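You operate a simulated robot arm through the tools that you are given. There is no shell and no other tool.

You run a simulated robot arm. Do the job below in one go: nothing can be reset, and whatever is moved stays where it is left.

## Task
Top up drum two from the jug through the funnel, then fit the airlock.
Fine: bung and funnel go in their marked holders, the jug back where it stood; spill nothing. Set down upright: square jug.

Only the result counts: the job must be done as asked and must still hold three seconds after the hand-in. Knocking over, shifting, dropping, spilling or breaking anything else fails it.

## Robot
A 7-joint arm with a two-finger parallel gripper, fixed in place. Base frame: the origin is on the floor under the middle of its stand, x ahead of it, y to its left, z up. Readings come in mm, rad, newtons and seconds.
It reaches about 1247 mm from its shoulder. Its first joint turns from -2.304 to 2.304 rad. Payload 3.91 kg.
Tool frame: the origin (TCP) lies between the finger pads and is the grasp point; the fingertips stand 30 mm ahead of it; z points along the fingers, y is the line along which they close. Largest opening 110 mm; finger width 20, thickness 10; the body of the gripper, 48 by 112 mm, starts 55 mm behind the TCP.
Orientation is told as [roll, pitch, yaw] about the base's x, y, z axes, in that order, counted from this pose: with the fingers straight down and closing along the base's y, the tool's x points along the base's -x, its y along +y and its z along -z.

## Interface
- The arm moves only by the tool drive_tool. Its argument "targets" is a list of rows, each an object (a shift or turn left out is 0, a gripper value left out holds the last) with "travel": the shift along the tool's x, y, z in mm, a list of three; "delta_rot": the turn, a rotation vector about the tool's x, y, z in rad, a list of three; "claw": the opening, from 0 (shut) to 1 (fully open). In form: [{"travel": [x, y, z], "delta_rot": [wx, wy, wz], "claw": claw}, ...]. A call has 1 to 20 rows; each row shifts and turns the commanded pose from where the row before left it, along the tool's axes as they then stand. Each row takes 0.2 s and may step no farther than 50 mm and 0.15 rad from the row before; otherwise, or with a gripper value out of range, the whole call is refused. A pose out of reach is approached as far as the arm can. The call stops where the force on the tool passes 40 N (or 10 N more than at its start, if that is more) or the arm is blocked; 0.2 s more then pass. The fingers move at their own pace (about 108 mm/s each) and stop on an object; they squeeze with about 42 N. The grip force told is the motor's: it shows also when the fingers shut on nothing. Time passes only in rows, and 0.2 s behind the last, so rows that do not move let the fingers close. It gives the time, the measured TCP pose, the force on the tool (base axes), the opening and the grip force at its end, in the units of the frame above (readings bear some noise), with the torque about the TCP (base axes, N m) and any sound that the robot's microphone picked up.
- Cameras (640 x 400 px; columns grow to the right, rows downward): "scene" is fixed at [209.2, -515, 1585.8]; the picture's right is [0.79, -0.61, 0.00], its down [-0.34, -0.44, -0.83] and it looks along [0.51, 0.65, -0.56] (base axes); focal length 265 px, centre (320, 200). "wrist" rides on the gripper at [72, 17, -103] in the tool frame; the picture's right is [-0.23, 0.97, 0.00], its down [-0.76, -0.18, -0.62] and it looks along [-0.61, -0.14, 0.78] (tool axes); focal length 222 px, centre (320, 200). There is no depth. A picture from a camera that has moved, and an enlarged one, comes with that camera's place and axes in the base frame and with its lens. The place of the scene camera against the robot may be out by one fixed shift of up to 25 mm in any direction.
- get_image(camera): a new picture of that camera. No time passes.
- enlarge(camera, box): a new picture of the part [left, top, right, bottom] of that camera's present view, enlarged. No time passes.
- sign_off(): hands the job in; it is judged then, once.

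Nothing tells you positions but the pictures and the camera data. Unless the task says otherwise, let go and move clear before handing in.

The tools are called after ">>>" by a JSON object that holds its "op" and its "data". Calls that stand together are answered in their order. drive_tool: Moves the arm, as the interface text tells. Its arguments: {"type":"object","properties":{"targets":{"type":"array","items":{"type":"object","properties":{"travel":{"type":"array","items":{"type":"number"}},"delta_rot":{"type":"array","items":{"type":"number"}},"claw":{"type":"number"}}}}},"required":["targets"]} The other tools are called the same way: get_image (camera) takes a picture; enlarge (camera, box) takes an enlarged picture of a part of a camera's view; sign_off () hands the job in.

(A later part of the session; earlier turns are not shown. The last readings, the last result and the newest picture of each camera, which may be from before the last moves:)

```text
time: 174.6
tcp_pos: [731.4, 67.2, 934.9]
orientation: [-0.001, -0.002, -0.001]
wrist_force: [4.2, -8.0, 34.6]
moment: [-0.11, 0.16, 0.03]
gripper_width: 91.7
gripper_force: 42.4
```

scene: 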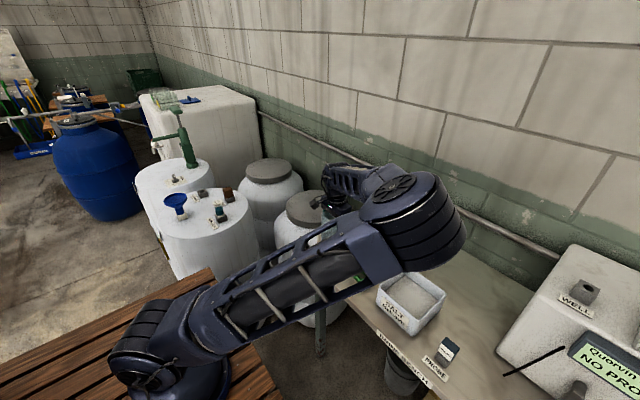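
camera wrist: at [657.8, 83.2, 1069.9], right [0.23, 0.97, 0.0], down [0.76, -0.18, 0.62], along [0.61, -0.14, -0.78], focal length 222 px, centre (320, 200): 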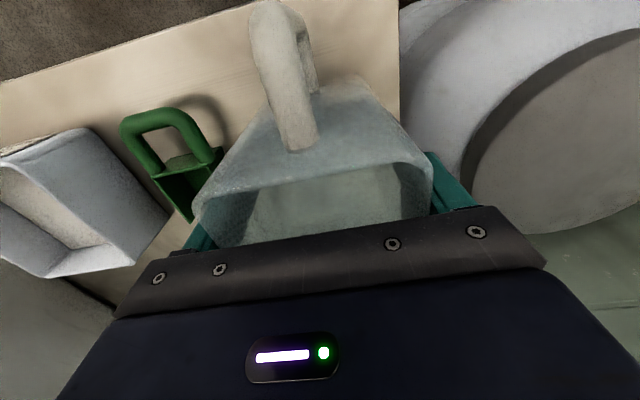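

The jug is on the bench (firm contact). Easing the pressure, then releasing.

>>> {"op": "drive_tool", "data": {"targets": [{"travel": [0, 0, -0.7]}, {"travel": [0, 0, 0]}]}}

>>> {"op": "drive_tool", "data": {"targets": [{"claw": 0.88}, {"claw": 0.93}, {"claw": 1.0}, {"travel": [0, 0, 0]}]}}

>>> {"op": "get_image", "data": {"camera": "wrist"}}

```text
time: 175.2
tcp_pos: [731.3, 65.5, 935.8]
orientation: [-0.002, -0.003, -0.003]
wrist_force: [8.3, -6.8, 32.7]
moment: [-0.05, -0.3, -0.03]
gripper_width: 91.6
gripper_force: 42.0
```

```text
time: 176.2
tcp_pos: [731.5, 67.9, 934.0]
orientation: [0.0, 0.0, -0.002]
wrist_force: [-0.2, 0.2, 0.6]
moment: [0.01, 0.04, -0.01]
gripper_width: 110.0
gripper_force: 0.0
```

```text
taken
camera wrist: at [659.0, 85.1, 1038.3], right [0.23, 0.97, 0.0], down [0.76, -0.18, 0.62], along [0.61, -0.14, -0.78], focal length 222 px, centre (320, 200)
```

wrist: 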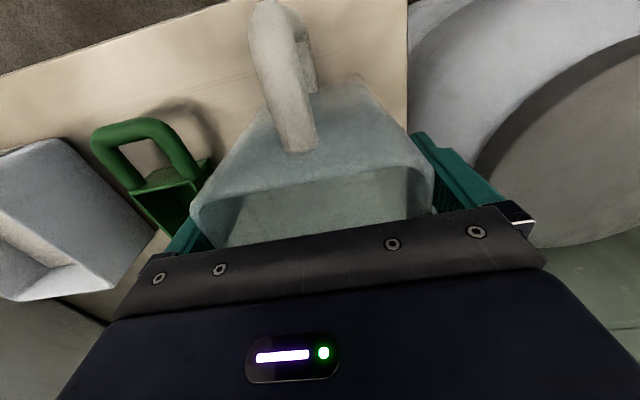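

>>> {"op": "drive_tool", "data": {"targets": [{"travel": [0, 0, -5]}, {"travel": [0, 0, -10]}, {"travel": [0, 0, -15]}, {"travel": [0, 0, -20]}, {"travel": [0, 0, -25]}, {"travel": [0, 0, -30]}, {"travel": [0, 0, -30]}, {"travel": [0, 0, -30]}, {"travel": [0, 0, 0]}]}}

>>> {"op": "get_image", "data": {"camera": "wrist"}}

>>> {"op": "get_image", "data": {"camera": "scene"}}

```text
time: 178.2
tcp_pos: [729.9, 67.9, 1101.3]
orientation: [-0.002, 0.0, 0.0]
wrist_force: [0.1, 0.9, -0.7]
moment: [0.01, -0.01, 0.02]
gripper_width: 110.2
gripper_force: 0.0
```

```text
taken
camera wrist: at [657.3, 86.0, 1205.2], right [0.23, 0.97, 0.0], down [0.76, -0.18, 0.62], along [0.61, -0.14, -0.78], focal length 222 px, centre (320, 200)
```

wrist: 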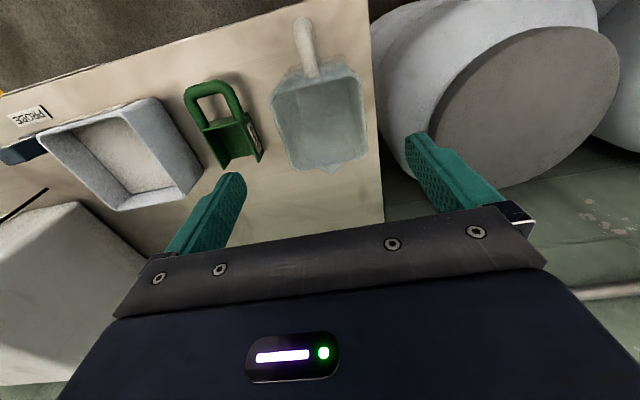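

```text
taken
```

scene: 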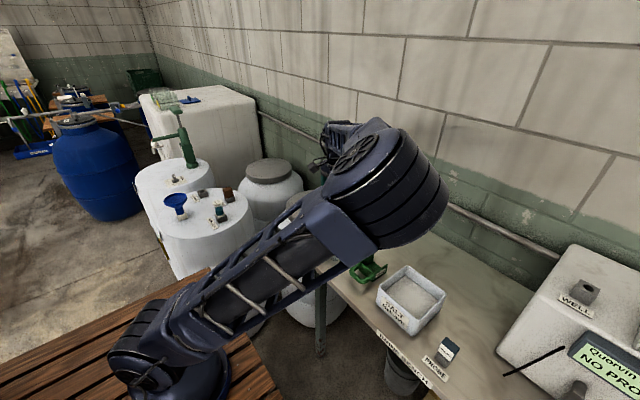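

The jug stands upright where it was. With the hand free, I'll rise and try to bring the elbow back to its natural side by a wrist swing in open air.

>>> {"op": "drive_tool", "data": {"targets": [{"travel": [0, 0, -30]}, {"travel": [0, 0, -40]}, {"travel": [0, 0, -40]}, {"travel": [0, 0, -30]}, {"delta_rot": [0.08, 0, 0]}, {"delta_rot": [0.1, 0, 0]}, {"delta_rot": [0.12, 0, 0]}, {"delta_rot": [0.12, 0, 0]}, {"delta_rot": [0.12, 0, 0]}, {"delta_rot": [0.12, 0, 0]}, {"delta_rot": [0.12, 0, 0]}, {"delta_rot": [0.12, 0, 0]}, {"travel": [0, 0, 0]}]}}

>>> {"op": "get_image", "data": {"camera": "scene"}}

```text
time: 181.0
tcp_pos: [731.5, 67.6, 1240.6]
orientation: [-0.903, 0.001, -0.002]
wrist_force: [0.3, -0.2, -0.3]
moment: [0.01, 0.03, 0.04]
gripper_width: 110.0
gripper_force: 0.1
```

```text
taken
```

scene: 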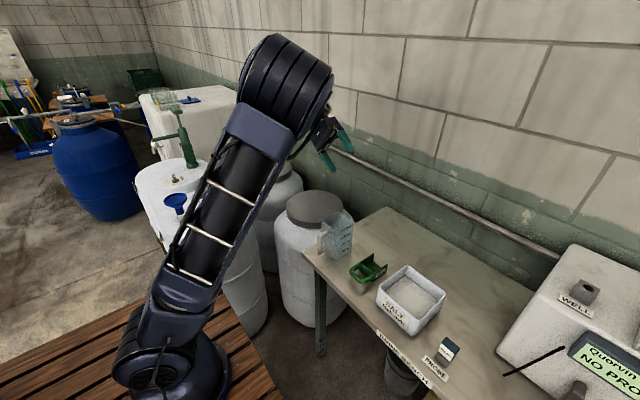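

>>> {"op": "drive_tool", "data": {"targets": [{"delta_rot": [0.1, 0, 0]}, {"delta_rot": [0.1, 0, 0]}, {"delta_rot": [0.1, 0, 0]}, {"travel": [0, 0, 0]}]}}

>>> {"op": "get_image", "data": {"camera": "scene"}}

```text
time: 182.0
tcp_pos: [731.5, 66.7, 1239.4]
orientation: [-1.202, 0.0, -0.001]
wrist_force: [-1.4, 0.6, -0.7]
moment: [0.02, 0.0, 0.0]
gripper_width: 110.0
gripper_force: 0.1
```

```text
taken
```

scene: 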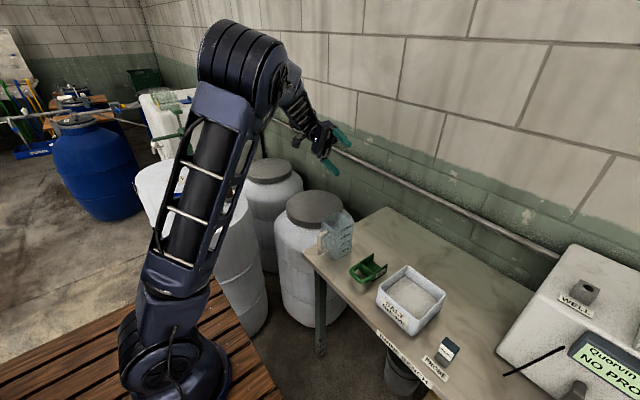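

>>> {"op": "drive_tool", "data": {"targets": [{"delta_rot": [-0.12, 0, 0]}, {"delta_rot": [-0.12, 0, 0]}, {"delta_rot": [-0.12, 0, 0]}, {"delta_rot": [-0.12, 0, 0]}, {"delta_rot": [-0.12, 0, 0]}, {"delta_rot": [-0.12, 0, 0]}, {"delta_rot": [-0.12, 0, 0]}, {"delta_rot": [-0.12, 0, 0]}, {"delta_rot": [-0.12, 0, 0]}, {"delta_rot": [-0.12, 0, 0]}, {"travel": [0, 0, 0]}]}}

>>> {"op": "get_image", "data": {"camera": "scene"}}

```text
time: 184.4
tcp_pos: [731.0, 68.4, 1238.7]
orientation: [0.0, -0.001, -0.001]
wrist_force: [-0.3, -1.1, -1.0]
moment: [0.0, 0.03, -0.01]
gripper_width: 110.1
gripper_force: 0.1
```

```text
taken
```

scene: 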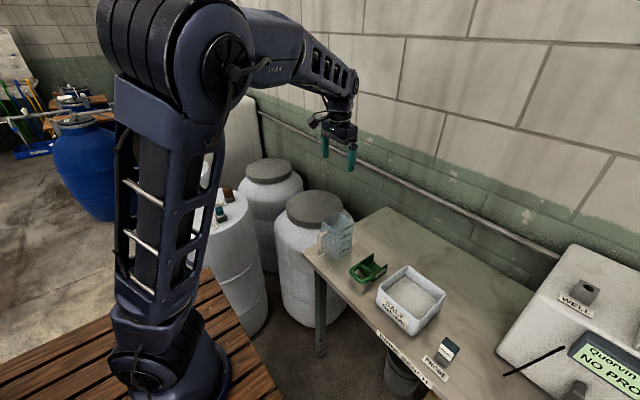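

Posture is restored. Checking the jug's placement against the starting picture.

>>> {"op": "enlarge", "data": {"camera": "scene", "box": [310, 200, 370, 265]}}

```text
6.15 times, centred on (340, 232) of scene
camera zoom: at [209.2, -515.0, 1585.8], right [0.79, -0.61, 0.0], down [-0.34, -0.44, -0.83], along [0.51, 0.65, -0.56], focal length 1629 px, centre (197, 0)
```

zoom: 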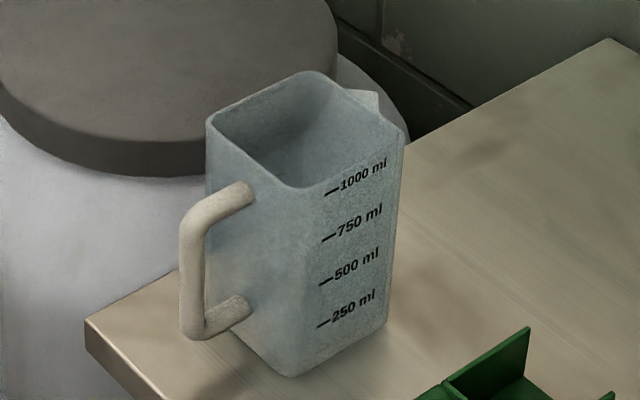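

The jug matches its starting place to within about a millimetre. Now heading back to the funnel.

>>> {"op": "drive_tool", "data": {"targets": [{"travel": [15, 20, 0]}, {"travel": [26.4, 35.2, 0]}, {"travel": [26.4, 35.2, 0]}, {"travel": [26.4, 35.2, 0]}, {"travel": [26.4, 35.2, 0]}, {"travel": [26.4, 35.2, 0]}, {"travel": [26.4, 35.2, 0]}, {"travel": [26.4, 35.2, 0]}, {"travel": [26.4, 35.2, 0]}, {"travel": [26.4, 35.2, 0]}, {"travel": [26.4, 35.2, 0]}, {"travel": [26.4, 35.2, 0]}, {"travel": [26.4, 35.2, 0]}, {"travel": [26.4, 35.2, 0]}, {"travel": [26.4, 35.2, 0]}, {"travel": [26.4, 35.2, 0]}, {"travel": [11, 14.7, 0]}, {"travel": [0, 0, 0]}]}}

>>> {"op": "get_image", "data": {"camera": "wrist"}}

>>> {"op": "get_image", "data": {"camera": "scene"}}

```text
time: 188.2
tcp_pos: [309.5, 631.0, 1236.3]
orientation: [0.0, -0.001, -0.001]
wrist_force: [0.4, -0.2, 0.6]
moment: [-0.03, 0.0, -0.01]
gripper_width: 110.0
gripper_force: 0.1
```

```text
taken
camera wrist: at [237.0, 648.9, 1342.1], right [0.23, 0.97, 0.0], down [0.76, -0.18, 0.62], along [0.61, -0.14, -0.78], focal length 222 px, centre (320, 200)
```

wrist: 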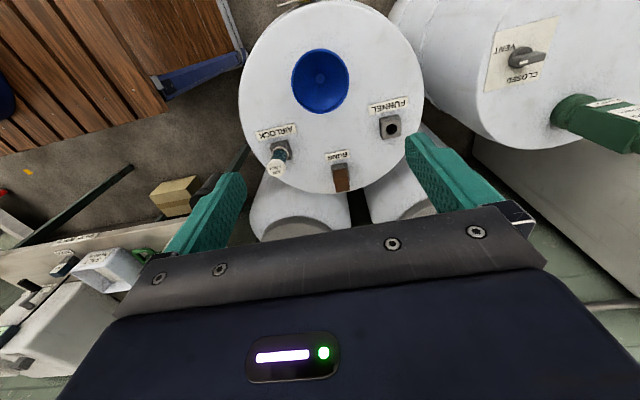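

```text
taken
```

scene: 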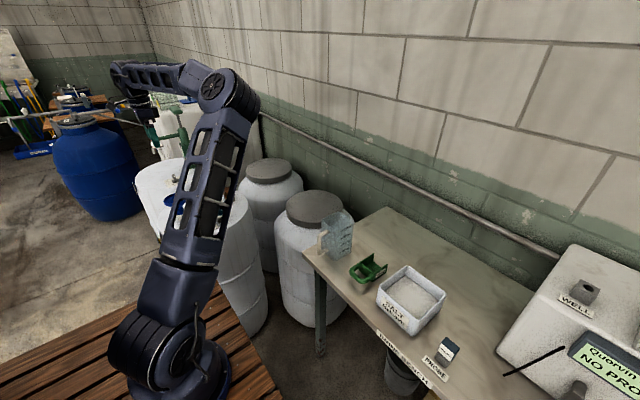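

>>> {"op": "drive_tool", "data": {"targets": [{"delta_rot": [0.1, 0, 0]}, {"delta_rot": [0.13, 0, 0]}, {"delta_rot": [0.13, 0, 0]}, {"delta_rot": [0.13, 0, 0]}, {"delta_rot": [0.13, 0, 0]}, {"delta_rot": [0.13, 0, 0]}, {"delta_rot": [0.13, 0, 0]}, {"delta_rot": [0.12, 0, 0]}, {"travel": [0, 0, 0]}]}}

>>> {"op": "get_image", "data": {"camera": "scene"}}

```text
time: 190.2
tcp_pos: [323.5, 539.1, 1122.0]
orientation: [-0.981, -0.006, 0.012]
wrist_force: [0.1, -0.9, -0.7]
moment: [0.02, -0.04, -0.04]
gripper_width: 110.1
gripper_force: 0.0
out of reach, approached as far as the arm can: row 5, 6, 7, 8
```

```text
taken
```

scene: 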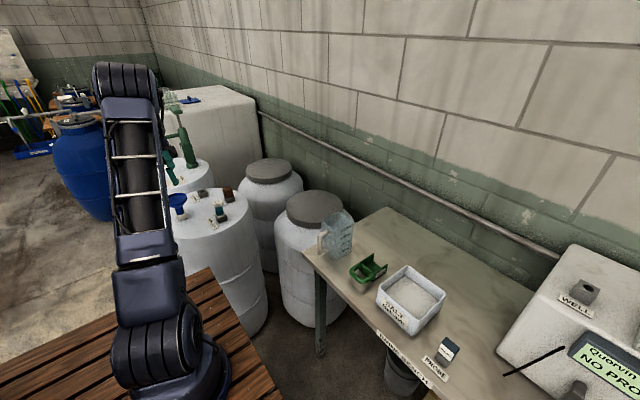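

>>> {"op": "drive_tool", "data": {"targets": [{"delta_rot": [-0.1, 0, 0]}, {"delta_rot": [-0.1, 0, 0]}, {"delta_rot": [-0.1, 0, 0]}, {"delta_rot": [-0.1, 0, 0]}, {"delta_rot": [-0.1, 0, 0]}, {"delta_rot": [-0.1, 0, 0]}, {"delta_rot": [-0.1, 0, 0]}, {"delta_rot": [-0.1, 0, 0]}, {"delta_rot": [-0.1, 0, 0]}, {"delta_rot": [-0.1, 0, 0]}, {"travel": [0, 0, 0]}]}}

>>> {"op": "get_image", "data": {"camera": "scene"}}

```text
time: 192.6
tcp_pos: [324.2, 539.2, 1122.6]
orientation: [0.0, 0.0, 0.0]
wrist_force: [-0.2, 0.2, 0.4]
moment: [-0.03, 0.01, 0.03]
gripper_width: 110.1
gripper_force: 0.2
```

```text
taken
```

scene: 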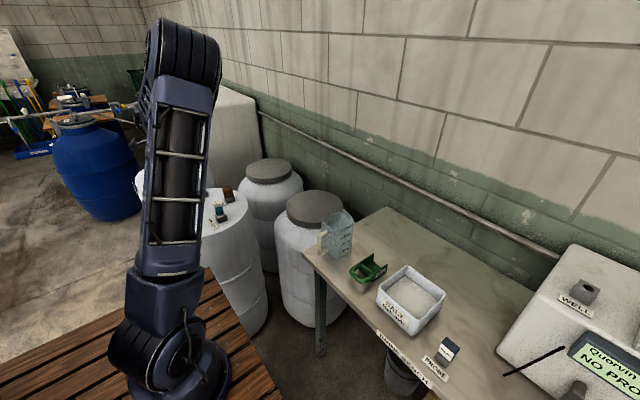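

>>> {"op": "drive_tool", "data": {"targets": [{"travel": [3, 20, 0]}, {"travel": [4, 25, 0]}, {"travel": [4, 25, 0]}, {"travel": [4, 21.8, 0]}, {"travel": [0, 0, 0]}]}}

>>> {"op": "drive_tool", "data": {"targets": [{"travel": [0, 0, 30]}, {"travel": [0, 0, 30]}, {"travel": [0, 0, 20]}, {"travel": [0, 0, 0]}]}}

>>> {"op": "drive_tool", "data": {"targets": [{"travel": [0, 0, 0]}]}}

>>> {"op": "get_image", "data": {"camera": "scene"}}

>>> {"op": "get_image", "data": {"camera": "wrist"}}

```text
time: 193.8
tcp_pos: [308.5, 631.8, 1121.5]
orientation: [-0.004, 0.0, -0.003]
wrist_force: [-1.3, 0.6, -0.8]
moment: [-0.04, -0.01, 0.03]
gripper_width: 110.1
gripper_force: 0.0
```

```text
time: 194.8
tcp_pos: [307.3, 631.0, 1040.2]
orientation: [-0.001, -0.001, 0.001]
wrist_force: [0.2, 0.1, -0.2]
moment: [0.01, -0.04, -0.02]
gripper_width: 109.8
gripper_force: 0.0
```

```text
time: 195.2
tcp_pos: [308.2, 631.3, 1040.4]
orientation: [-0.001, 0.0, -0.002]
wrist_force: [-0.3, -0.3, 0.3]
moment: [0.0, -0.01, 0.02]
gripper_width: 110.2
gripper_force: 0.1
```

```text
taken
```

scene: 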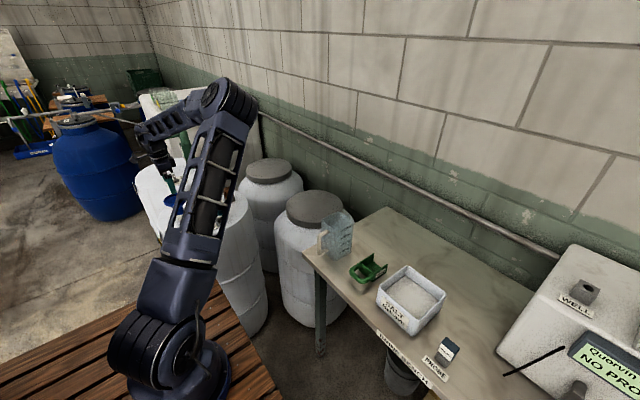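

```text
taken
camera wrist: at [236.1, 649.0, 1144.5], right [0.23, 0.97, 0.0], down [0.76, -0.18, 0.62], along [0.61, -0.14, -0.78], focal length 222 px, centre (320, 200)
```

wrist: 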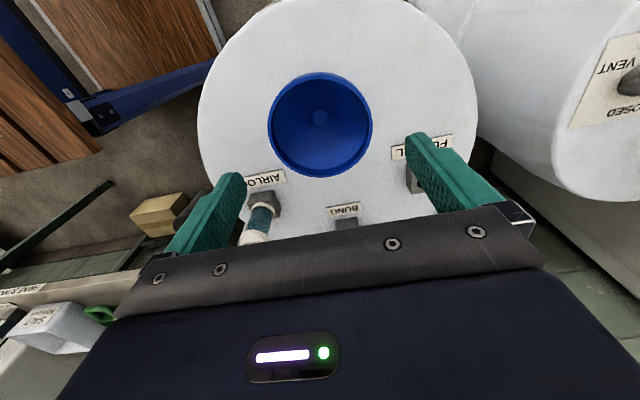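

The elbow leans right again and hides the holders from the scene camera. I'll repeat the wrist-roll trick at a roomier spot before gripping the funnel.

>>> {"op": "drive_tool", "data": {"targets": [{"travel": [0, 0, -40]}, {"travel": [0, 0, -40]}, {"travel": [-15, -30, -30]}, {"travel": [-20, -40, -20]}, {"travel": [-20, -40, -10]}, {"travel": [-20, -40, 0]}, {"travel": [-20, -40, 0]}, {"travel": [-15, -35, 0]}, {"travel": [0, 0, 0]}]}}

>>> {"op": "drive_tool", "data": {"targets": [{"delta_rot": [0.1, 0, 0]}, {"delta_rot": [0.13, 0, 0]}, {"delta_rot": [0.13, 0, 0]}, {"delta_rot": [0.13, 0, 0]}, {"delta_rot": [0.13, 0, 0]}, {"delta_rot": [0.13, 0, 0]}, {"delta_rot": [0.13, 0, 0]}, {"travel": [0, 0, 0]}]}}

>>> {"op": "get_image", "data": {"camera": "scene"}}

```text
time: 197.2
tcp_pos: [418.5, 404.2, 1183.5]
orientation: [-0.002, 0.001, -0.001]
wrist_force: [0.2, -0.1, 0.6]
moment: [0.01, 0.0, 0.01]
gripper_width: 110.1
gripper_force: 0.0
```

```text
time: 199.0
tcp_pos: [418.9, 406.0, 1183.5]
orientation: [-0.883, -0.001, 0.0]
wrist_force: [0.1, -0.1, 0.4]
moment: [-0.02, 0.0, -0.04]
gripper_width: 109.9
gripper_force: 0.1
```

```text
taken
```

scene: 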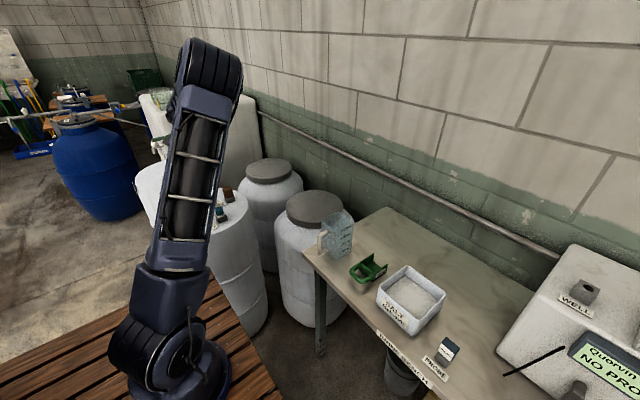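

>>> {"op": "drive_tool", "data": {"targets": [{"delta_rot": [0.12, 0, 0]}, {"delta_rot": [0.12, 0, 0]}, {"delta_rot": [0.12, 0, 0]}, {"delta_rot": [0.1, 0, 0]}, {"travel": [0, 0, 0]}]}}

>>> {"op": "get_image", "data": {"camera": "scene"}}

```text
time: 200.4
tcp_pos: [509.0, 340.7, 1183.8]
orientation: [-1.341, 0.003, -0.201]
wrist_force: [0.0, -0.7, 0.4]
moment: [0.08, -0.02, 0.03]
gripper_width: 110.2
gripper_force: 0.0
stopped in row 5: the arm was blocked; the commanded pose is now the measured one
```

```text
taken
```

scene: 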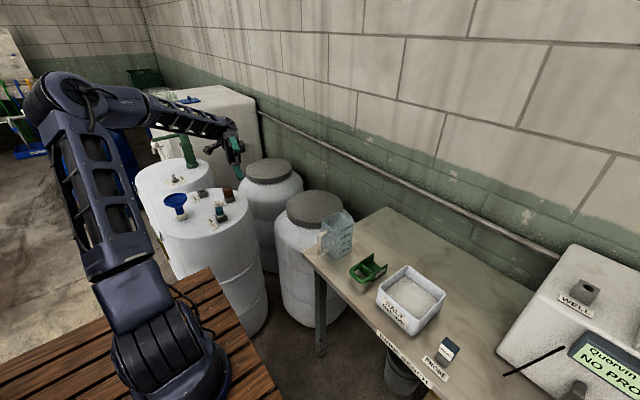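

>>> {"op": "drive_tool", "data": {"targets": [{"delta_rot": [-0.05, 0, 0]}, {"delta_rot": [-0.1, 0, 0]}, {"delta_rot": [-0.1, 0, 0]}, {"delta_rot": [-0.1, 0, 0]}, {"delta_rot": [-0.1, 0, 0]}, {"delta_rot": [-0.1, 0, 0]}, {"travel": [0, 0, 0]}]}}

>>> {"op": "get_image", "data": {"camera": "scene"}}

```text
time: 202.0
tcp_pos: [506.4, 343.0, 1182.9]
orientation: [-0.789, 0.003, -0.193]
wrist_force: [0.8, 0.5, -0.6]
moment: [0.0, -0.03, 0.0]
gripper_width: 109.9
gripper_force: 0.0
```

```text
taken
```

scene: 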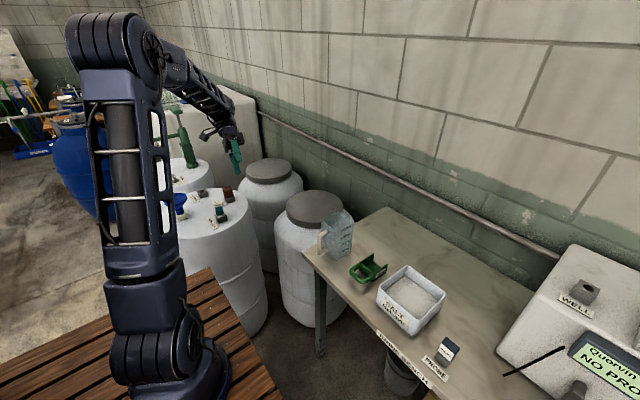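

>>> {"op": "drive_tool", "data": {"targets": [{"delta_rot": [-0.1, 0, 0]}, {"delta_rot": [-0.1, 0, 0]}, {"delta_rot": [-0.1, 0, 0]}, {"delta_rot": [-0.1, 0, 0]}, {"delta_rot": [-0.1, 0, 0]}, {"delta_rot": [-0.1, 0, 0]}, {"delta_rot": [-0.1, 0, 0]}, {"delta_rot": [-0.089, 0, 0]}, {"delta_rot": [0, 0, -0.1]}, {"delta_rot": [0, 0, -0.093]}, {"travel": [0, 0, 0]}]}}

>>> {"op": "get_image", "data": {"camera": "scene"}}

```text
time: 204.4
tcp_pos: [506.6, 343.1, 1184.0]
orientation: [-0.001, 0.004, 0.0]
wrist_force: [-0.7, -1.2, -0.2]
moment: [0.01, -0.02, -0.02]
gripper_width: 110.0
gripper_force: 0.0
```

```text
taken
```

scene: 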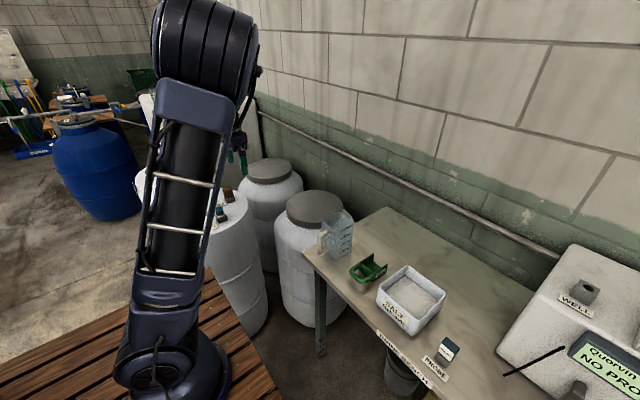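

>>> {"op": "drive_tool", "data": {"targets": [{"travel": [-24, -33, 0]}, {"travel": [-24, -33, 0]}, {"travel": [-24, -33, 0]}, {"travel": [-24, -33, 0]}, {"travel": [-24, -33, 0]}, {"travel": [-24, -33, 0]}, {"travel": [-24, -33, 0]}, {"travel": [-24, -33, 0]}, {"travel": [0, 0, 0]}]}}

>>> {"op": "get_image", "data": {"camera": "scene"}}

```text
time: 206.4
tcp_pos: [699.6, 76.2, 1183.2]
orientation: [-0.001, 0.002, -0.002]
wrist_force: [0.3, 0.7, 0.5]
moment: [0.0, -0.01, 0.01]
gripper_width: 110.0
gripper_force: 0.1
```

```text
taken
```

scene: 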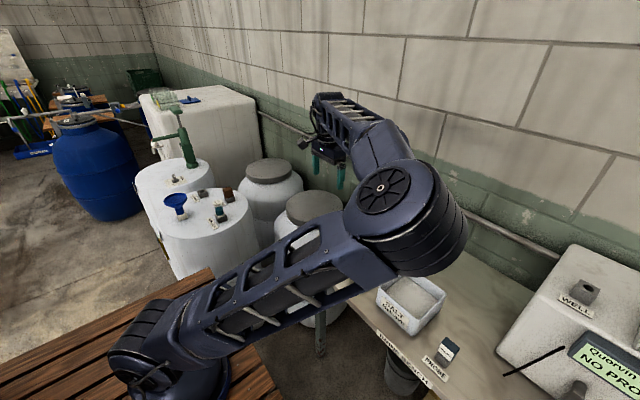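

>>> {"op": "drive_tool", "data": {"targets": [{"travel": [0, 0, -30]}, {"travel": [0, 0, -27]}, {"delta_rot": [0.1, 0, 0]}, {"delta_rot": [0.12, 0, 0]}, {"delta_rot": [0.12, 0, 0]}, {"delta_rot": [0.12, 0, 0]}, {"delta_rot": [0.12, 0, 0]}, {"delta_rot": [0.12, 0, 0]}, {"delta_rot": [0.12, 0, 0]}, {"delta_rot": [0.12, 0, 0]}, {"delta_rot": [0.12, 0, 0]}, {"delta_rot": [0.12, 0, 0]}, {"travel": [0, 0, 0]}]}}

>>> {"op": "get_image", "data": {"camera": "scene"}}

>>> {"op": "drive_tool", "data": {"targets": [{"delta_rot": [-0.118, 0, 0]}, {"delta_rot": [-0.118, 0, 0]}, {"delta_rot": [-0.118, 0, 0]}, {"delta_rot": [-0.118, 0, 0]}, {"delta_rot": [-0.118, 0, 0]}, {"delta_rot": [-0.118, 0, 0]}, {"delta_rot": [-0.118, 0, 0]}, {"delta_rot": [-0.118, 0, 0]}, {"delta_rot": [-0.118, 0, 0]}, {"delta_rot": [-0.118, 0, 0]}, {"travel": [0, 0, 0]}]}}

>>> {"op": "get_image", "data": {"camera": "scene"}}

```text
time: 209.2
tcp_pos: [699.4, 77.8, 1240.3]
orientation: [-1.184, 0.003, -0.001]
wrist_force: [0.2, 0.3, -0.5]
moment: [-0.03, -0.02, -0.02]
gripper_width: 110.3
gripper_force: 0.0
```

```text
taken
```

scene: 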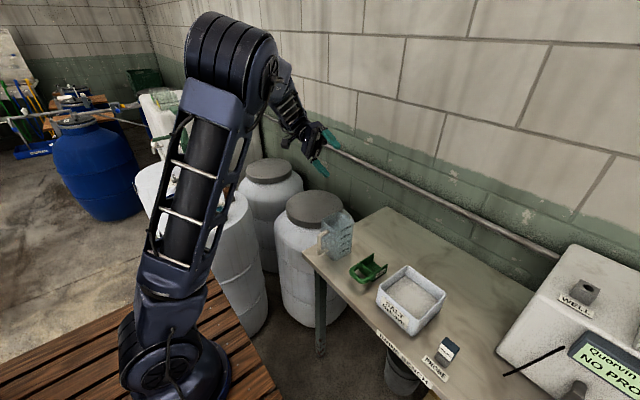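

```text
time: 211.6
tcp_pos: [699.2, 78.8, 1240.0]
orientation: [-0.002, 0.004, -0.001]
wrist_force: [0.0, -0.6, -0.4]
moment: [0.08, 0.04, 0.0]
gripper_width: 110.3
gripper_force: 0.0
```

```text
taken
```

scene: 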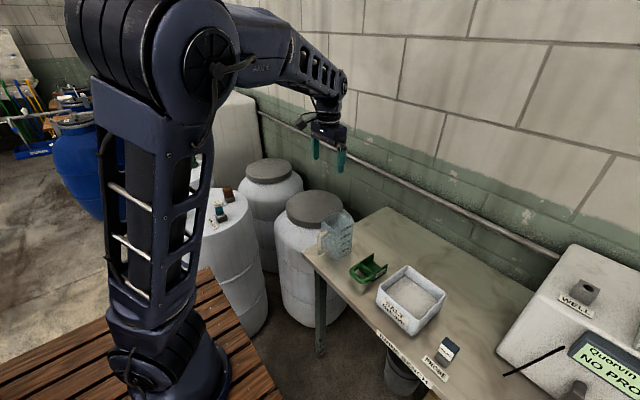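

>>> {"op": "drive_tool", "data": {"targets": [{"travel": [0, 0, 30]}, {"travel": [0, 0, 35]}, {"travel": [0, 0, 30]}, {"travel": [23.7, 36.2, 0]}, {"travel": [23.7, 36.2, 0]}, {"travel": [23.7, 36.2, 0]}, {"travel": [23.7, 36.2, 0]}, {"travel": [23.7, 36.2, 0]}, {"travel": [23.7, 36.2, 0]}, {"travel": [23.7, 36.2, 0]}, {"travel": [23.7, 36.2, 0]}, {"travel": [0, 0, 0]}]}}

>>> {"op": "get_image", "data": {"camera": "scene"}}

```text
time: 214.2
tcp_pos: [513.2, 368.7, 1143.6]
orientation: [-0.005, 0.004, 0.0]
wrist_force: [-0.6, 0.0, -0.5]
moment: [-0.02, 0.0, 0.0]
gripper_width: 110.1
gripper_force: 0.0
```

```text
taken
```

scene: 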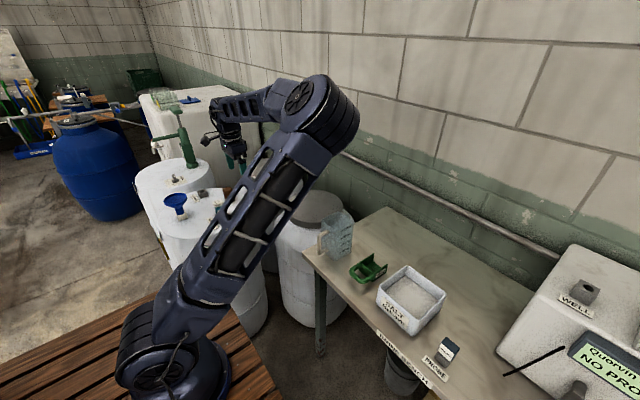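

The arm is now in a mirrored posture, but the elbow is high and clear, so I'll work with it and align with the wrist camera. Moving over the funnel again.

>>> {"op": "drive_tool", "data": {"targets": [{"travel": [25.5, 32.8, 0]}, {"travel": [25.5, 32.8, 0]}, {"travel": [25.5, 32.8, 0]}, {"travel": [25.5, 32.8, 0]}, {"travel": [25.5, 32.8, 0]}, {"travel": [25.5, 32.8, 0]}, {"travel": [25.5, 32.8, 0]}, {"travel": [25.5, 32.8, 0]}, {"travel": [0, 0, 0]}]}}

>>> {"op": "drive_tool", "data": {"targets": [{"travel": [0, 0, 40]}, {"travel": [0, 0, 40]}, {"travel": [0, 0, 30]}, {"travel": [0, 0, 30]}, {"travel": [0, 0, 0]}]}}

>>> {"op": "drive_tool", "data": {"targets": [{"travel": [0, 0, 0]}]}}

>>> {"op": "get_image", "data": {"camera": "wrist"}}

>>> {"op": "get_image", "data": {"camera": "scene"}}

```text
time: 216.2
tcp_pos: [304.2, 631.8, 1146.4]
orientation: [-0.002, 0.003, -0.002]
wrist_force: [0.9, -0.6, 0.2]
moment: [-0.02, -0.01, 0.04]
gripper_width: 110.1
gripper_force: 0.0
```

```text
time: 217.4
tcp_pos: [304.0, 629.9, 1005.3]
orientation: [-0.001, 0.005, -0.001]
wrist_force: [0.1, 0.2, 0.5]
moment: [0.03, -0.02, -0.01]
gripper_width: 110.0
gripper_force: 0.1
```

```text
time: 217.8
tcp_pos: [304.2, 630.8, 1005.9]
orientation: [-0.004, 0.003, -0.002]
wrist_force: [-0.4, 0.3, 0.7]
moment: [0.02, 0.0, 0.01]
gripper_width: 110.1
gripper_force: 0.0
```

```text
taken
camera wrist: at [231.7, 648.4, 1109.6], right [0.23, 0.97, 0.0], down [0.76, -0.18, 0.62], along [0.6, -0.14, -0.78], focal length 222 px, centre (320, 200)
```

wrist: 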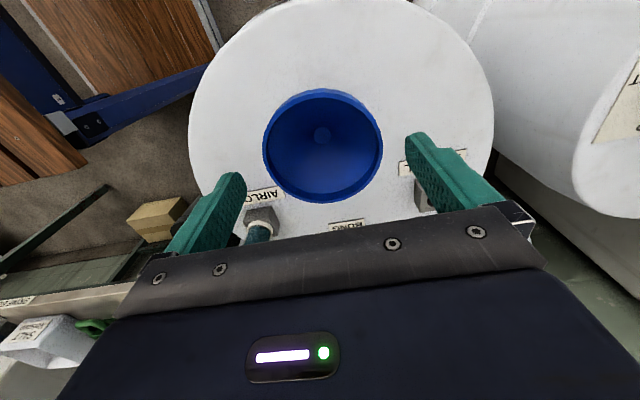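

```text
taken
```

scene: 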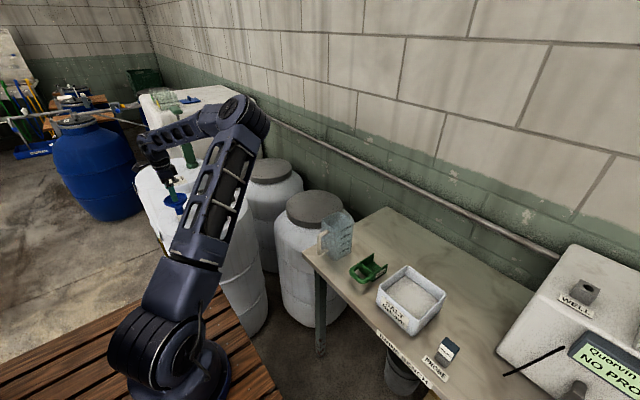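

>>> {"op": "drive_tool", "data": {"targets": [{"travel": [-5, 0.2, 0], "delta_rot": [-0.002, -0.004, 0]}, {"travel": [0, 0, 10]}, {"travel": [0, 0, 10]}, {"travel": [0, 0, 0]}]}}

>>> {"op": "drive_tool", "data": {"targets": [{"travel": [0, 0, 0]}]}}

>>> {"op": "drive_tool", "data": {"targets": [{"travel": [0, 0, 0]}]}}

>>> {"op": "enlarge", "data": {"camera": "wrist", "box": [190, 70, 450, 230]}}

```text
time: 218.8
tcp_pos: [311.3, 629.6, 984.7]
orientation: [-0.001, -0.001, -0.001]
wrist_force: [-0.1, 0.5, -0.2]
moment: [-0.01, -0.01, 0.03]
gripper_width: 110.2
gripper_force: 0.0
```

```text
time: 219.2
tcp_pos: [310.0, 631.1, 984.1]
orientation: [-0.001, 0.0, -0.002]
wrist_force: [-0.5, 0.5, -0.4]
moment: [-0.01, 0.01, 0.01]
gripper_width: 110.0
gripper_force: 0.0
```

```text
time: 219.6
tcp_pos: [310.4, 630.5, 984.2]
orientation: [0.0, 0.001, -0.002]
wrist_force: [0.0, 0.4, 1.4]
moment: [-0.03, -0.02, 0.02]
gripper_width: 110.0
gripper_force: 0.0
```

```text
2.46 times, centred on (320, 150) of wrist
camera zoom: at [238.2, 648.6, 1088.6], right [0.23, 0.97, 0.0], down [0.76, -0.18, 0.62], along [0.61, -0.14, -0.78], focal length 547 px, centre (320, 323)
```

zoom: 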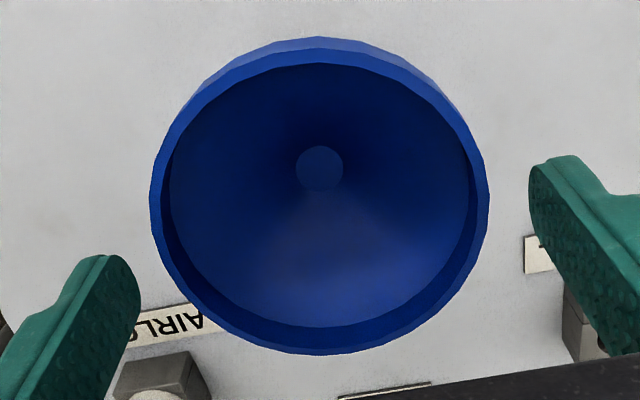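

>>> {"op": "drive_tool", "data": {"targets": [{"travel": [1.3, 0.3, 10]}, {"travel": [0, 0, 10]}, {"travel": [0, 0, 10]}, {"travel": [0, 0, 8]}, {"travel": [0, 0, 0]}]}}

>>> {"op": "drive_tool", "data": {"targets": [{"travel": [0, 0, 0]}]}}

>>> {"op": "drive_tool", "data": {"targets": [{"travel": [0, 0, 0]}]}}

>>> {"op": "enlarge", "data": {"camera": "wrist", "box": [200, 80, 440, 260]}}

```text
time: 220.8
tcp_pos: [309.5, 630.0, 946.6]
orientation: [0.0, 0.0, -0.001]
wrist_force: [0.1, -1.0, -0.5]
moment: [0.01, -0.05, 0.0]
gripper_width: 109.7
gripper_force: 0.1
```

```text
time: 221.2
tcp_pos: [309.5, 629.1, 947.1]
orientation: [0.0, -0.002, -0.001]
wrist_force: [0.3, 0.1, 0.2]
moment: [0.01, 0.01, 0.02]
gripper_width: 110.3
gripper_force: 0.0
```

```text
time: 221.6
tcp_pos: [309.4, 629.3, 946.3]
orientation: [-0.002, 0.001, 0.0]
wrist_force: [-0.3, -0.4, -0.8]
moment: [0.02, 0.0, 0.02]
gripper_width: 110.1
gripper_force: 0.0
```

```text
2.22 times, centred on (320, 170) of wrist
camera zoom: at [236.8, 648.0, 1050.8], right [0.23, 0.97, 0.0], down [0.76, -0.18, 0.62], along [0.61, -0.14, -0.78], focal length 494 px, centre (320, 267)
```

zoom: 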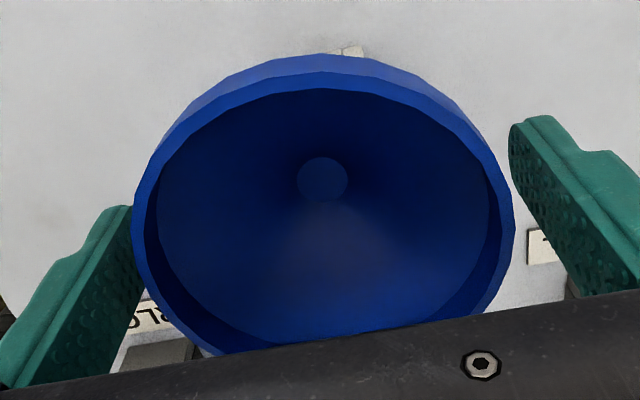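

>>> {"op": "drive_tool", "data": {"targets": [{"travel": [0.8, 1.0, 0.7]}, {"travel": [0, 0, 0]}, {"claw": 0.9}, {"claw": 0.85}, {"claw": 0.83}, {"travel": [0, 0, 0]}]}}

>>> {"op": "drive_tool", "data": {"targets": [{"claw": 0.8}, {"claw": 0.78}, {"claw": 0.7}, {"travel": [0, 0, 0]}]}}

>>> {"op": "drive_tool", "data": {"targets": [{"travel": [0, 0, 0]}]}}

>>> {"op": "enlarge", "data": {"camera": "wrist", "box": [200, 80, 440, 260]}}

```text
time: 223.0
tcp_pos: [307.7, 631.2, 945.9]
orientation: [-0.002, 0.0, -0.001]
wrist_force: [-0.6, 0.0, -0.5]
moment: [0.04, -0.02, 0.01]
gripper_width: 91.9
gripper_force: 0.8
```

```text
time: 224.0
tcp_pos: [308.7, 631.5, 947.2]
orientation: [0.001, 0.001, -0.003]
wrist_force: [0.0, 1.4, 0.7]
moment: [0.02, 0.02, -0.04]
gripper_width: 90.2
gripper_force: 42.3
```

```text
time: 224.4
tcp_pos: [308.0, 630.5, 947.1]
orientation: [0.0, 0.0, -0.002]
wrist_force: [-1.3, 0.0, -0.5]
moment: [-0.03, 0.0, 0.01]
gripper_width: 90.7
gripper_force: 42.3
```

```text
2.22 times, centred on (320, 170) of wrist
camera zoom: at [236.0, 649.2, 1050.3], right [0.23, 0.97, 0.0], down [0.76, -0.18, 0.62], along [0.61, -0.14, -0.78], focal length 494 px, centre (320, 267)
```

zoom: 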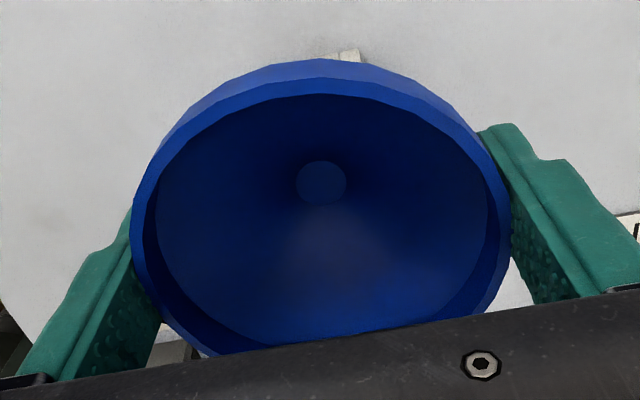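

>>> {"op": "drive_tool", "data": {"targets": [{"travel": [0, 0, -4]}, {"travel": [0, 0, -4]}, {"travel": [0, 0, -4]}, {"travel": [0, 0, -6]}, {"travel": [0, 0, -8]}, {"travel": [0, 0, -8]}, {"travel": [0, 0, -7]}, {"travel": [0, 0, 0]}]}}

>>> {"op": "drive_tool", "data": {"targets": [{"travel": [0, 0, 0]}]}}

>>> {"op": "enlarge", "data": {"camera": "wrist", "box": [260, 60, 380, 140]}}

>>> {"op": "enlarge", "data": {"camera": "scene", "box": [150, 160, 220, 230]}}

```text
time: 226.2
tcp_pos: [307.9, 632.3, 988.0]
orientation: [0.001, -0.001, -0.001]
wrist_force: [1.1, -0.2, -0.9]
moment: [0.0, 0.0, -0.03]
gripper_width: 90.6
gripper_force: 42.2
```

```text
time: 226.6
tcp_pos: [307.8, 633.2, 987.3]
orientation: [0.001, 0.001, -0.002]
wrist_force: [0.0, 0.0, -0.3]
moment: [-0.02, -0.04, 0.01]
gripper_width: 90.4
gripper_force: 41.4
```

```text
5.00 times, centred on (320, 100) of wrist
camera zoom: at [235.6, 650.8, 1090.9], right [0.23, 0.97, 0.0], down [0.76, -0.18, 0.62], along [0.61, -0.14, -0.78], focal length 1111 px, centre (320, 700)
```

zoom: 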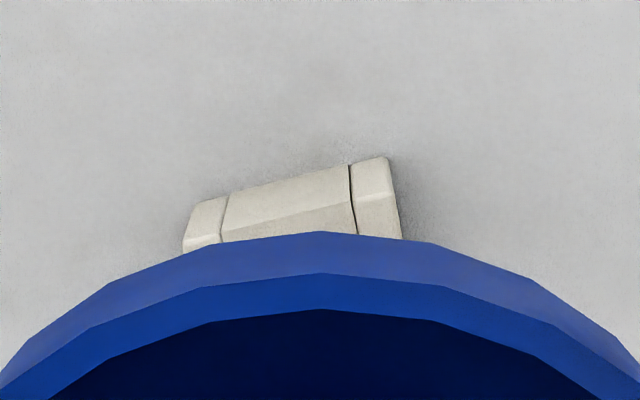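

```text
5.71 times, centred on (185, 195) of scene
camera zoom: at [209.2, -515.0, 1585.8], right [0.79, -0.61, 0.0], down [-0.34, -0.44, -0.83], along [0.51, 0.65, -0.56], focal length 1513 px, centre (1091, 229)
```

zoom: 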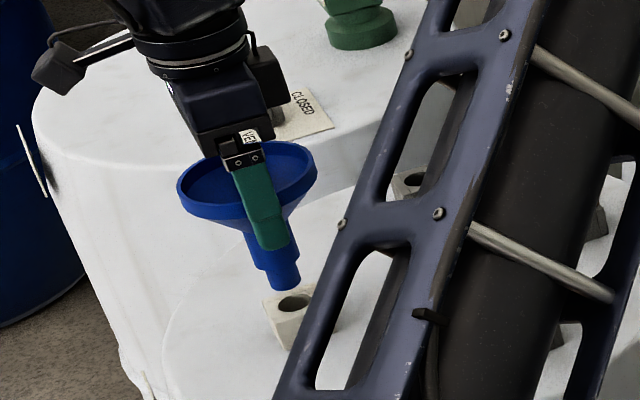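

>>> {"op": "drive_tool", "data": {"targets": [{"travel": [0, 0, -20]}, {"travel": [0, 0, -20]}, {"travel": [-15, 14, 0]}, {"travel": [-23, 21, 0]}, {"travel": [-23, 21, 0]}, {"travel": [-23, 21, 0]}, {"travel": [-23, 21, 0]}, {"travel": [-17, 15, 0]}, {"travel": [-12, 11, 0]}, {"travel": [0, 0, 0]}]}}

>>> {"op": "drive_tool", "data": {"targets": [{"travel": [0, 0, 0]}]}}

>>> {"op": "drive_tool", "data": {"targets": [{"travel": [0, 0, 0]}]}}

>>> {"op": "get_image", "data": {"camera": "wrist"}}

>>> {"op": "get_image", "data": {"camera": "scene"}}

```text
time: 228.8
tcp_pos: [444.6, 755.9, 1027.5]
orientation: [-0.002, 0.0, -0.002]
wrist_force: [0.1, -0.2, -0.1]
moment: [0.01, -0.01, 0.01]
gripper_width: 90.6
gripper_force: 41.9
```

```text
time: 229.2
tcp_pos: [445.5, 756.4, 1026.4]
orientation: [-0.001, -0.001, -0.002]
wrist_force: [0.4, 0.2, -0.2]
moment: [-0.03, -0.01, -0.02]
gripper_width: 90.7
gripper_force: 41.9
```

```text
time: 229.6
tcp_pos: [444.5, 756.4, 1026.2]
orientation: [0.0, 0.0, -0.002]
wrist_force: [-1.1, 0.5, -0.2]
moment: [0.01, -0.03, 0.03]
gripper_width: 90.4
gripper_force: 41.9
```

```text
taken
camera wrist: at [372.7, 774.5, 1130.7], right [0.23, 0.97, 0.0], down [0.76, -0.18, 0.62], along [0.61, -0.14, -0.78], focal length 222 px, centre (320, 200)
```

wrist: 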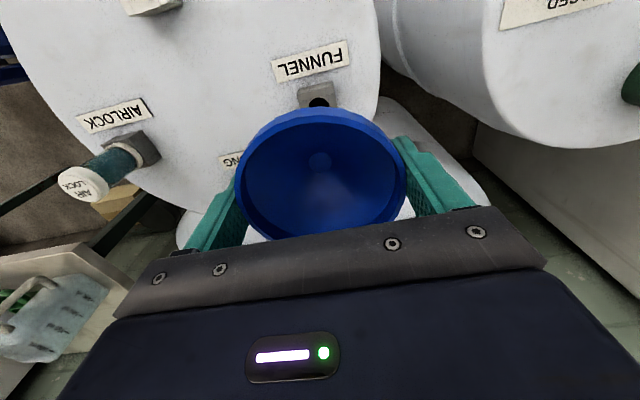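

```text
taken
```

scene: 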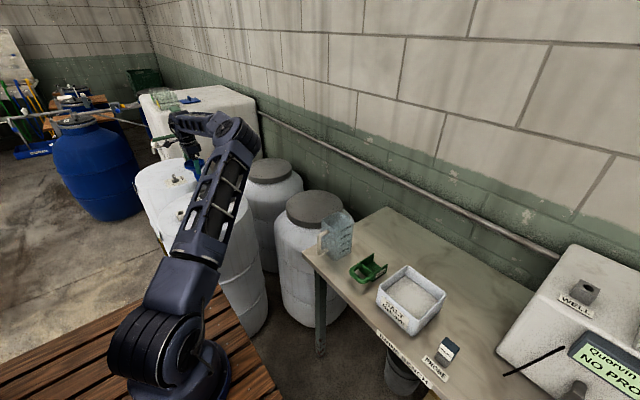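

Over the FUNNEL holder now. Descending to the reference height and comparing the holder's edges in the wrist view.

>>> {"op": "drive_tool", "data": {"targets": [{"travel": [0, 0, 15]}, {"travel": [0, 0, 15]}, {"travel": [0, 0, 9]}, {"travel": [0, 0, 0]}]}}

>>> {"op": "drive_tool", "data": {"targets": [{"travel": [0, 0, 0]}]}}

>>> {"op": "drive_tool", "data": {"targets": [{"travel": [0, 0, 0]}]}}

>>> {"op": "enlarge", "data": {"camera": "wrist", "box": [260, 60, 380, 140]}}

>>> {"op": "enlarge", "data": {"camera": "scene", "box": [170, 160, 230, 220]}}

```text
time: 230.6
tcp_pos: [444.1, 755.5, 988.1]
orientation: [-0.001, 0.0, -0.001]
wrist_force: [-0.4, 0.4, -1.1]
moment: [0.0, 0.01, -0.01]
gripper_width: 90.8
gripper_force: 42.2
```

```text
time: 231.0
tcp_pos: [444.1, 755.3, 988.3]
orientation: [0.001, 0.0, -0.001]
wrist_force: [-0.4, -0.9, -0.2]
moment: [-0.01, -0.02, 0.01]
gripper_width: 90.2
gripper_force: 41.7
```

```text
time: 231.4
tcp_pos: [444.1, 755.3, 987.8]
orientation: [0.0, 0.0, -0.002]
wrist_force: [-0.1, 0.6, -0.4]
moment: [-0.01, 0.01, -0.02]
gripper_width: 90.5
gripper_force: 41.9
```

```text
5.00 times, centred on (320, 100) of wrist
camera zoom: at [371.7, 773.7, 1091.8], right [0.23, 0.97, 0.0], down [0.76, -0.18, 0.62], along [0.61, -0.14, -0.78], focal length 1111 px, centre (320, 700)
```

zoom: 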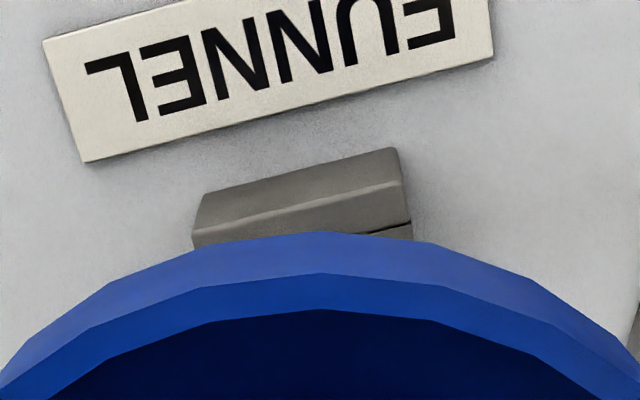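

```text
6.67 times, centred on (200, 190) of scene
camera zoom: at [209.2, -515.0, 1585.8], right [0.79, -0.61, 0.0], down [-0.34, -0.44, -0.83], along [0.51, 0.65, -0.56], focal length 1765 px, centre (1120, 267)
```

zoom: 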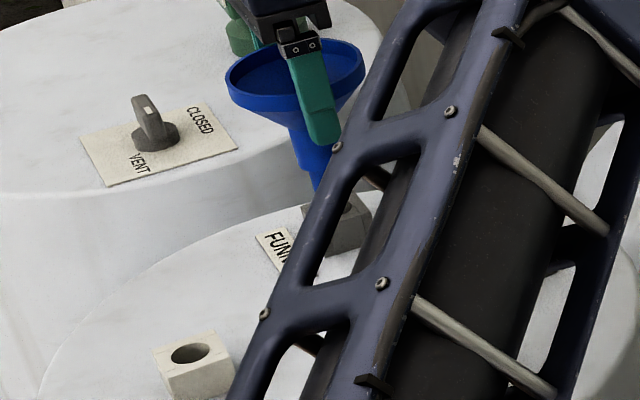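

>>> {"op": "drive_tool", "data": {"targets": [{"travel": [0.5, 1.1, 0]}, {"travel": [0, 0, 5]}, {"travel": [0, 0, 4]}, {"travel": [0, 0, 0]}]}}

>>> {"op": "drive_tool", "data": {"targets": [{"travel": [0, 0, 0]}]}}

>>> {"op": "drive_tool", "data": {"targets": [{"travel": [0, 0, 0]}]}}

>>> {"op": "enlarge", "data": {"camera": "scene", "box": [185, 175, 215, 205]}}

>>> {"op": "enlarge", "data": {"camera": "wrist", "box": [260, 60, 380, 140]}}

```text
time: 232.4
tcp_pos: [444.9, 757.2, 979.2]
orientation: [0.001, 0.0, -0.002]
wrist_force: [0.2, -1.3, 0.3]
moment: [0.01, 0.03, 0.01]
gripper_width: 90.2
gripper_force: 42.1
```

```text
time: 232.8
tcp_pos: [443.7, 757.3, 980.1]
orientation: [0.001, -0.001, -0.003]
wrist_force: [-0.5, -0.5, 0.0]
moment: [0.0, -0.05, 0.03]
gripper_width: 90.4
gripper_force: 42.1
```

```text
time: 233.2
tcp_pos: [443.7, 757.4, 978.1]
orientation: [0.0, 0.001, -0.003]
wrist_force: [-0.5, -0.5, -1.0]
moment: [0.04, 0.0, 0.02]
gripper_width: 90.7
gripper_force: 42.2
```

```text
13.33 times, centred on (200, 190) of scene
camera zoom: at [209.2, -515.0, 1585.8], right [0.79, -0.61, 0.0], down [-0.34, -0.44, -0.83], along [0.51, 0.65, -0.56], focal length 3530 px, centre (1920, 333)
```

zoom: 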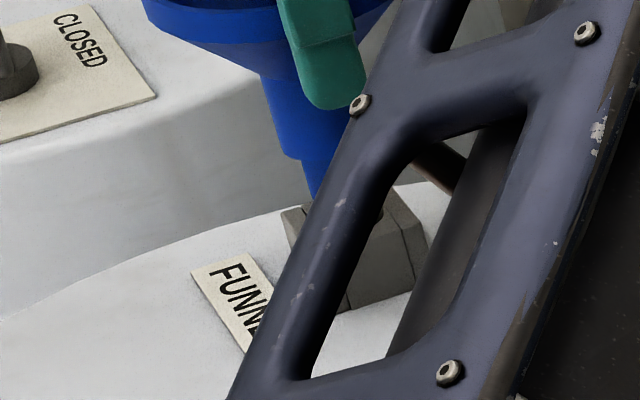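

```text
5.00 times, centred on (320, 100) of wrist
camera zoom: at [371.6, 775.5, 1083.3], right [0.23, 0.97, 0.0], down [0.76, -0.18, 0.62], along [0.61, -0.14, -0.78], focal length 1111 px, centre (320, 700)
```

zoom: 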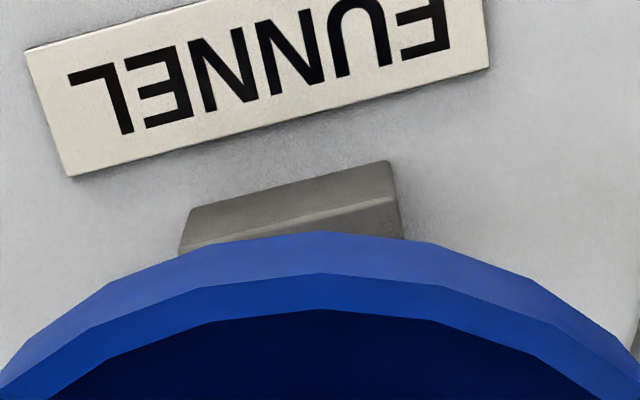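

>>> {"op": "drive_tool", "data": {"targets": [{"travel": [0.4, -1.1, 0]}, {"travel": [0, 0, 3]}, {"travel": [0, 0, 3]}, {"travel": [0, 0, 0]}]}}

>>> {"op": "drive_tool", "data": {"targets": [{"travel": [0, 0, 0]}]}}

>>> {"op": "drive_tool", "data": {"targets": [{"travel": [0, 0, 0]}]}}

>>> {"op": "enlarge", "data": {"camera": "scene", "box": [185, 175, 215, 205]}}

```text
time: 234.2
tcp_pos: [443.4, 755.2, 972.8]
orientation: [-0.001, 0.0, -0.001]
wrist_force: [0.9, 0.2, -1.0]
moment: [-0.01, -0.02, -0.01]
gripper_width: 90.5
gripper_force: 42.2
```

```text
time: 234.6
tcp_pos: [443.4, 754.9, 973.3]
orientation: [-0.001, 0.001, -0.003]
wrist_force: [0.0, 1.2, -0.7]
moment: [-0.01, -0.01, -0.01]
gripper_width: 90.5
gripper_force: 42.0
```

```text
time: 235.0
tcp_pos: [443.8, 755.6, 973.1]
orientation: [-0.001, 0.0, 0.0]
wrist_force: [0.4, -0.1, -0.6]
moment: [0.03, 0.02, -0.03]
gripper_width: 90.5
gripper_force: 41.9
```

```text
13.33 times, centred on (200, 190) of scene
camera zoom: at [209.2, -515.0, 1585.8], right [0.79, -0.61, 0.0], down [-0.34, -0.44, -0.83], along [0.51, 0.65, -0.56], focal length 3530 px, centre (1920, 333)
```

zoom: 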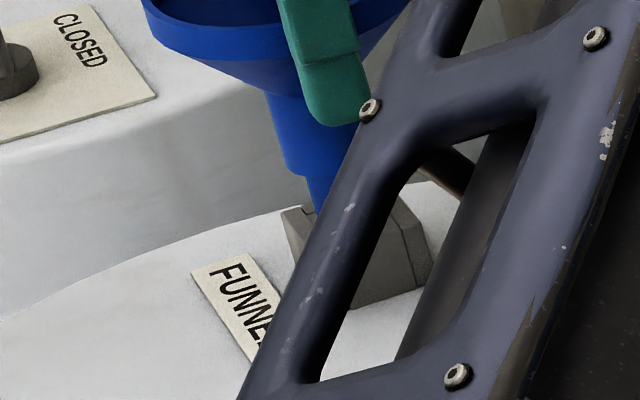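

>>> {"op": "drive_tool", "data": {"targets": [{"travel": [-0.2, 0.9, 2]}, {"travel": [0, 0, 2]}, {"travel": [0, 0, 2]}, {"travel": [0, 0, 2]}, {"travel": [0, 0, 0]}]}}

>>> {"op": "drive_tool", "data": {"targets": [{"travel": [0, 0, 0]}]}}

>>> {"op": "enlarge", "data": {"camera": "scene", "box": [185, 175, 215, 205]}}

```text
time: 236.2
tcp_pos: [442.7, 755.9, 964.6]
orientation: [-0.003, -0.001, -0.001]
wrist_force: [-0.8, -0.9, -0.5]
moment: [-0.12, -0.02, 0.04]
gripper_width: 90.5
gripper_force: 41.8
```

```text
time: 236.6
tcp_pos: [444.3, 756.6, 964.5]
orientation: [-0.001, -0.001, -0.002]
wrist_force: [-1.5, -2.3, -0.8]
moment: [-0.14, 0.05, -0.03]
gripper_width: 90.5
gripper_force: 42.1
```

```text
13.33 times, centred on (200, 190) of scene
camera zoom: at [209.2, -515.0, 1585.8], right [0.79, -0.61, 0.0], down [-0.34, -0.44, -0.83], along [0.51, 0.65, -0.56], focal length 3530 px, centre (1920, 333)
```

zoom: 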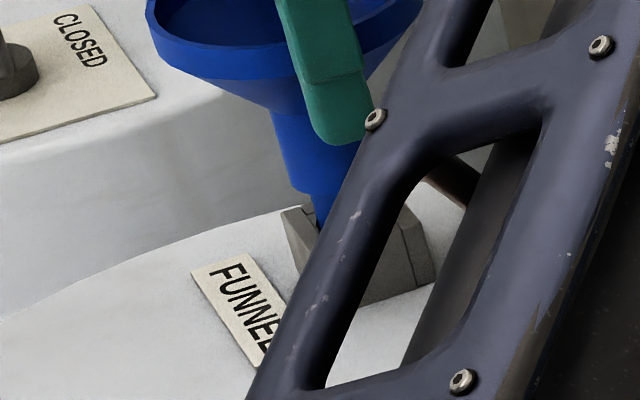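

The stem tip is in the hole with a light side touch in y; I'll ease -1 mm in y and keep lowering.

>>> {"op": "drive_tool", "data": {"targets": [{"travel": [0, -1, 0]}, {"travel": [0, 0, 0]}]}}

>>> {"op": "drive_tool", "data": {"targets": [{"travel": [0, 0, 3]}, {"travel": [0, 0, 3]}, {"travel": [0, 0, 0]}]}}

>>> {"op": "drive_tool", "data": {"targets": [{"travel": [0, 0, 0]}]}}

```text
time: 237.2
tcp_pos: [443.6, 755.5, 965.7]
orientation: [-0.002, 0.0, -0.001]
wrist_force: [0.6, 0.1, -0.5]
moment: [0.0, 0.03, 0.01]
gripper_width: 90.6
gripper_force: 42.5
```

```text
time: 238.0
tcp_pos: [444.2, 756.4, 958.5]
orientation: [0.0, -0.001, -0.002]
wrist_force: [-0.6, -0.6, -1.0]
moment: [0.01, -0.03, 0.02]
gripper_width: 90.6
gripper_force: 41.5
```

```text
time: 238.4
tcp_pos: [443.8, 756.5, 959.5]
orientation: [0.0, 0.0, -0.001]
wrist_force: [-0.4, 0.0, 0.0]
moment: [0.0, -0.01, 0.02]
gripper_width: 90.3
gripper_force: 41.8
```

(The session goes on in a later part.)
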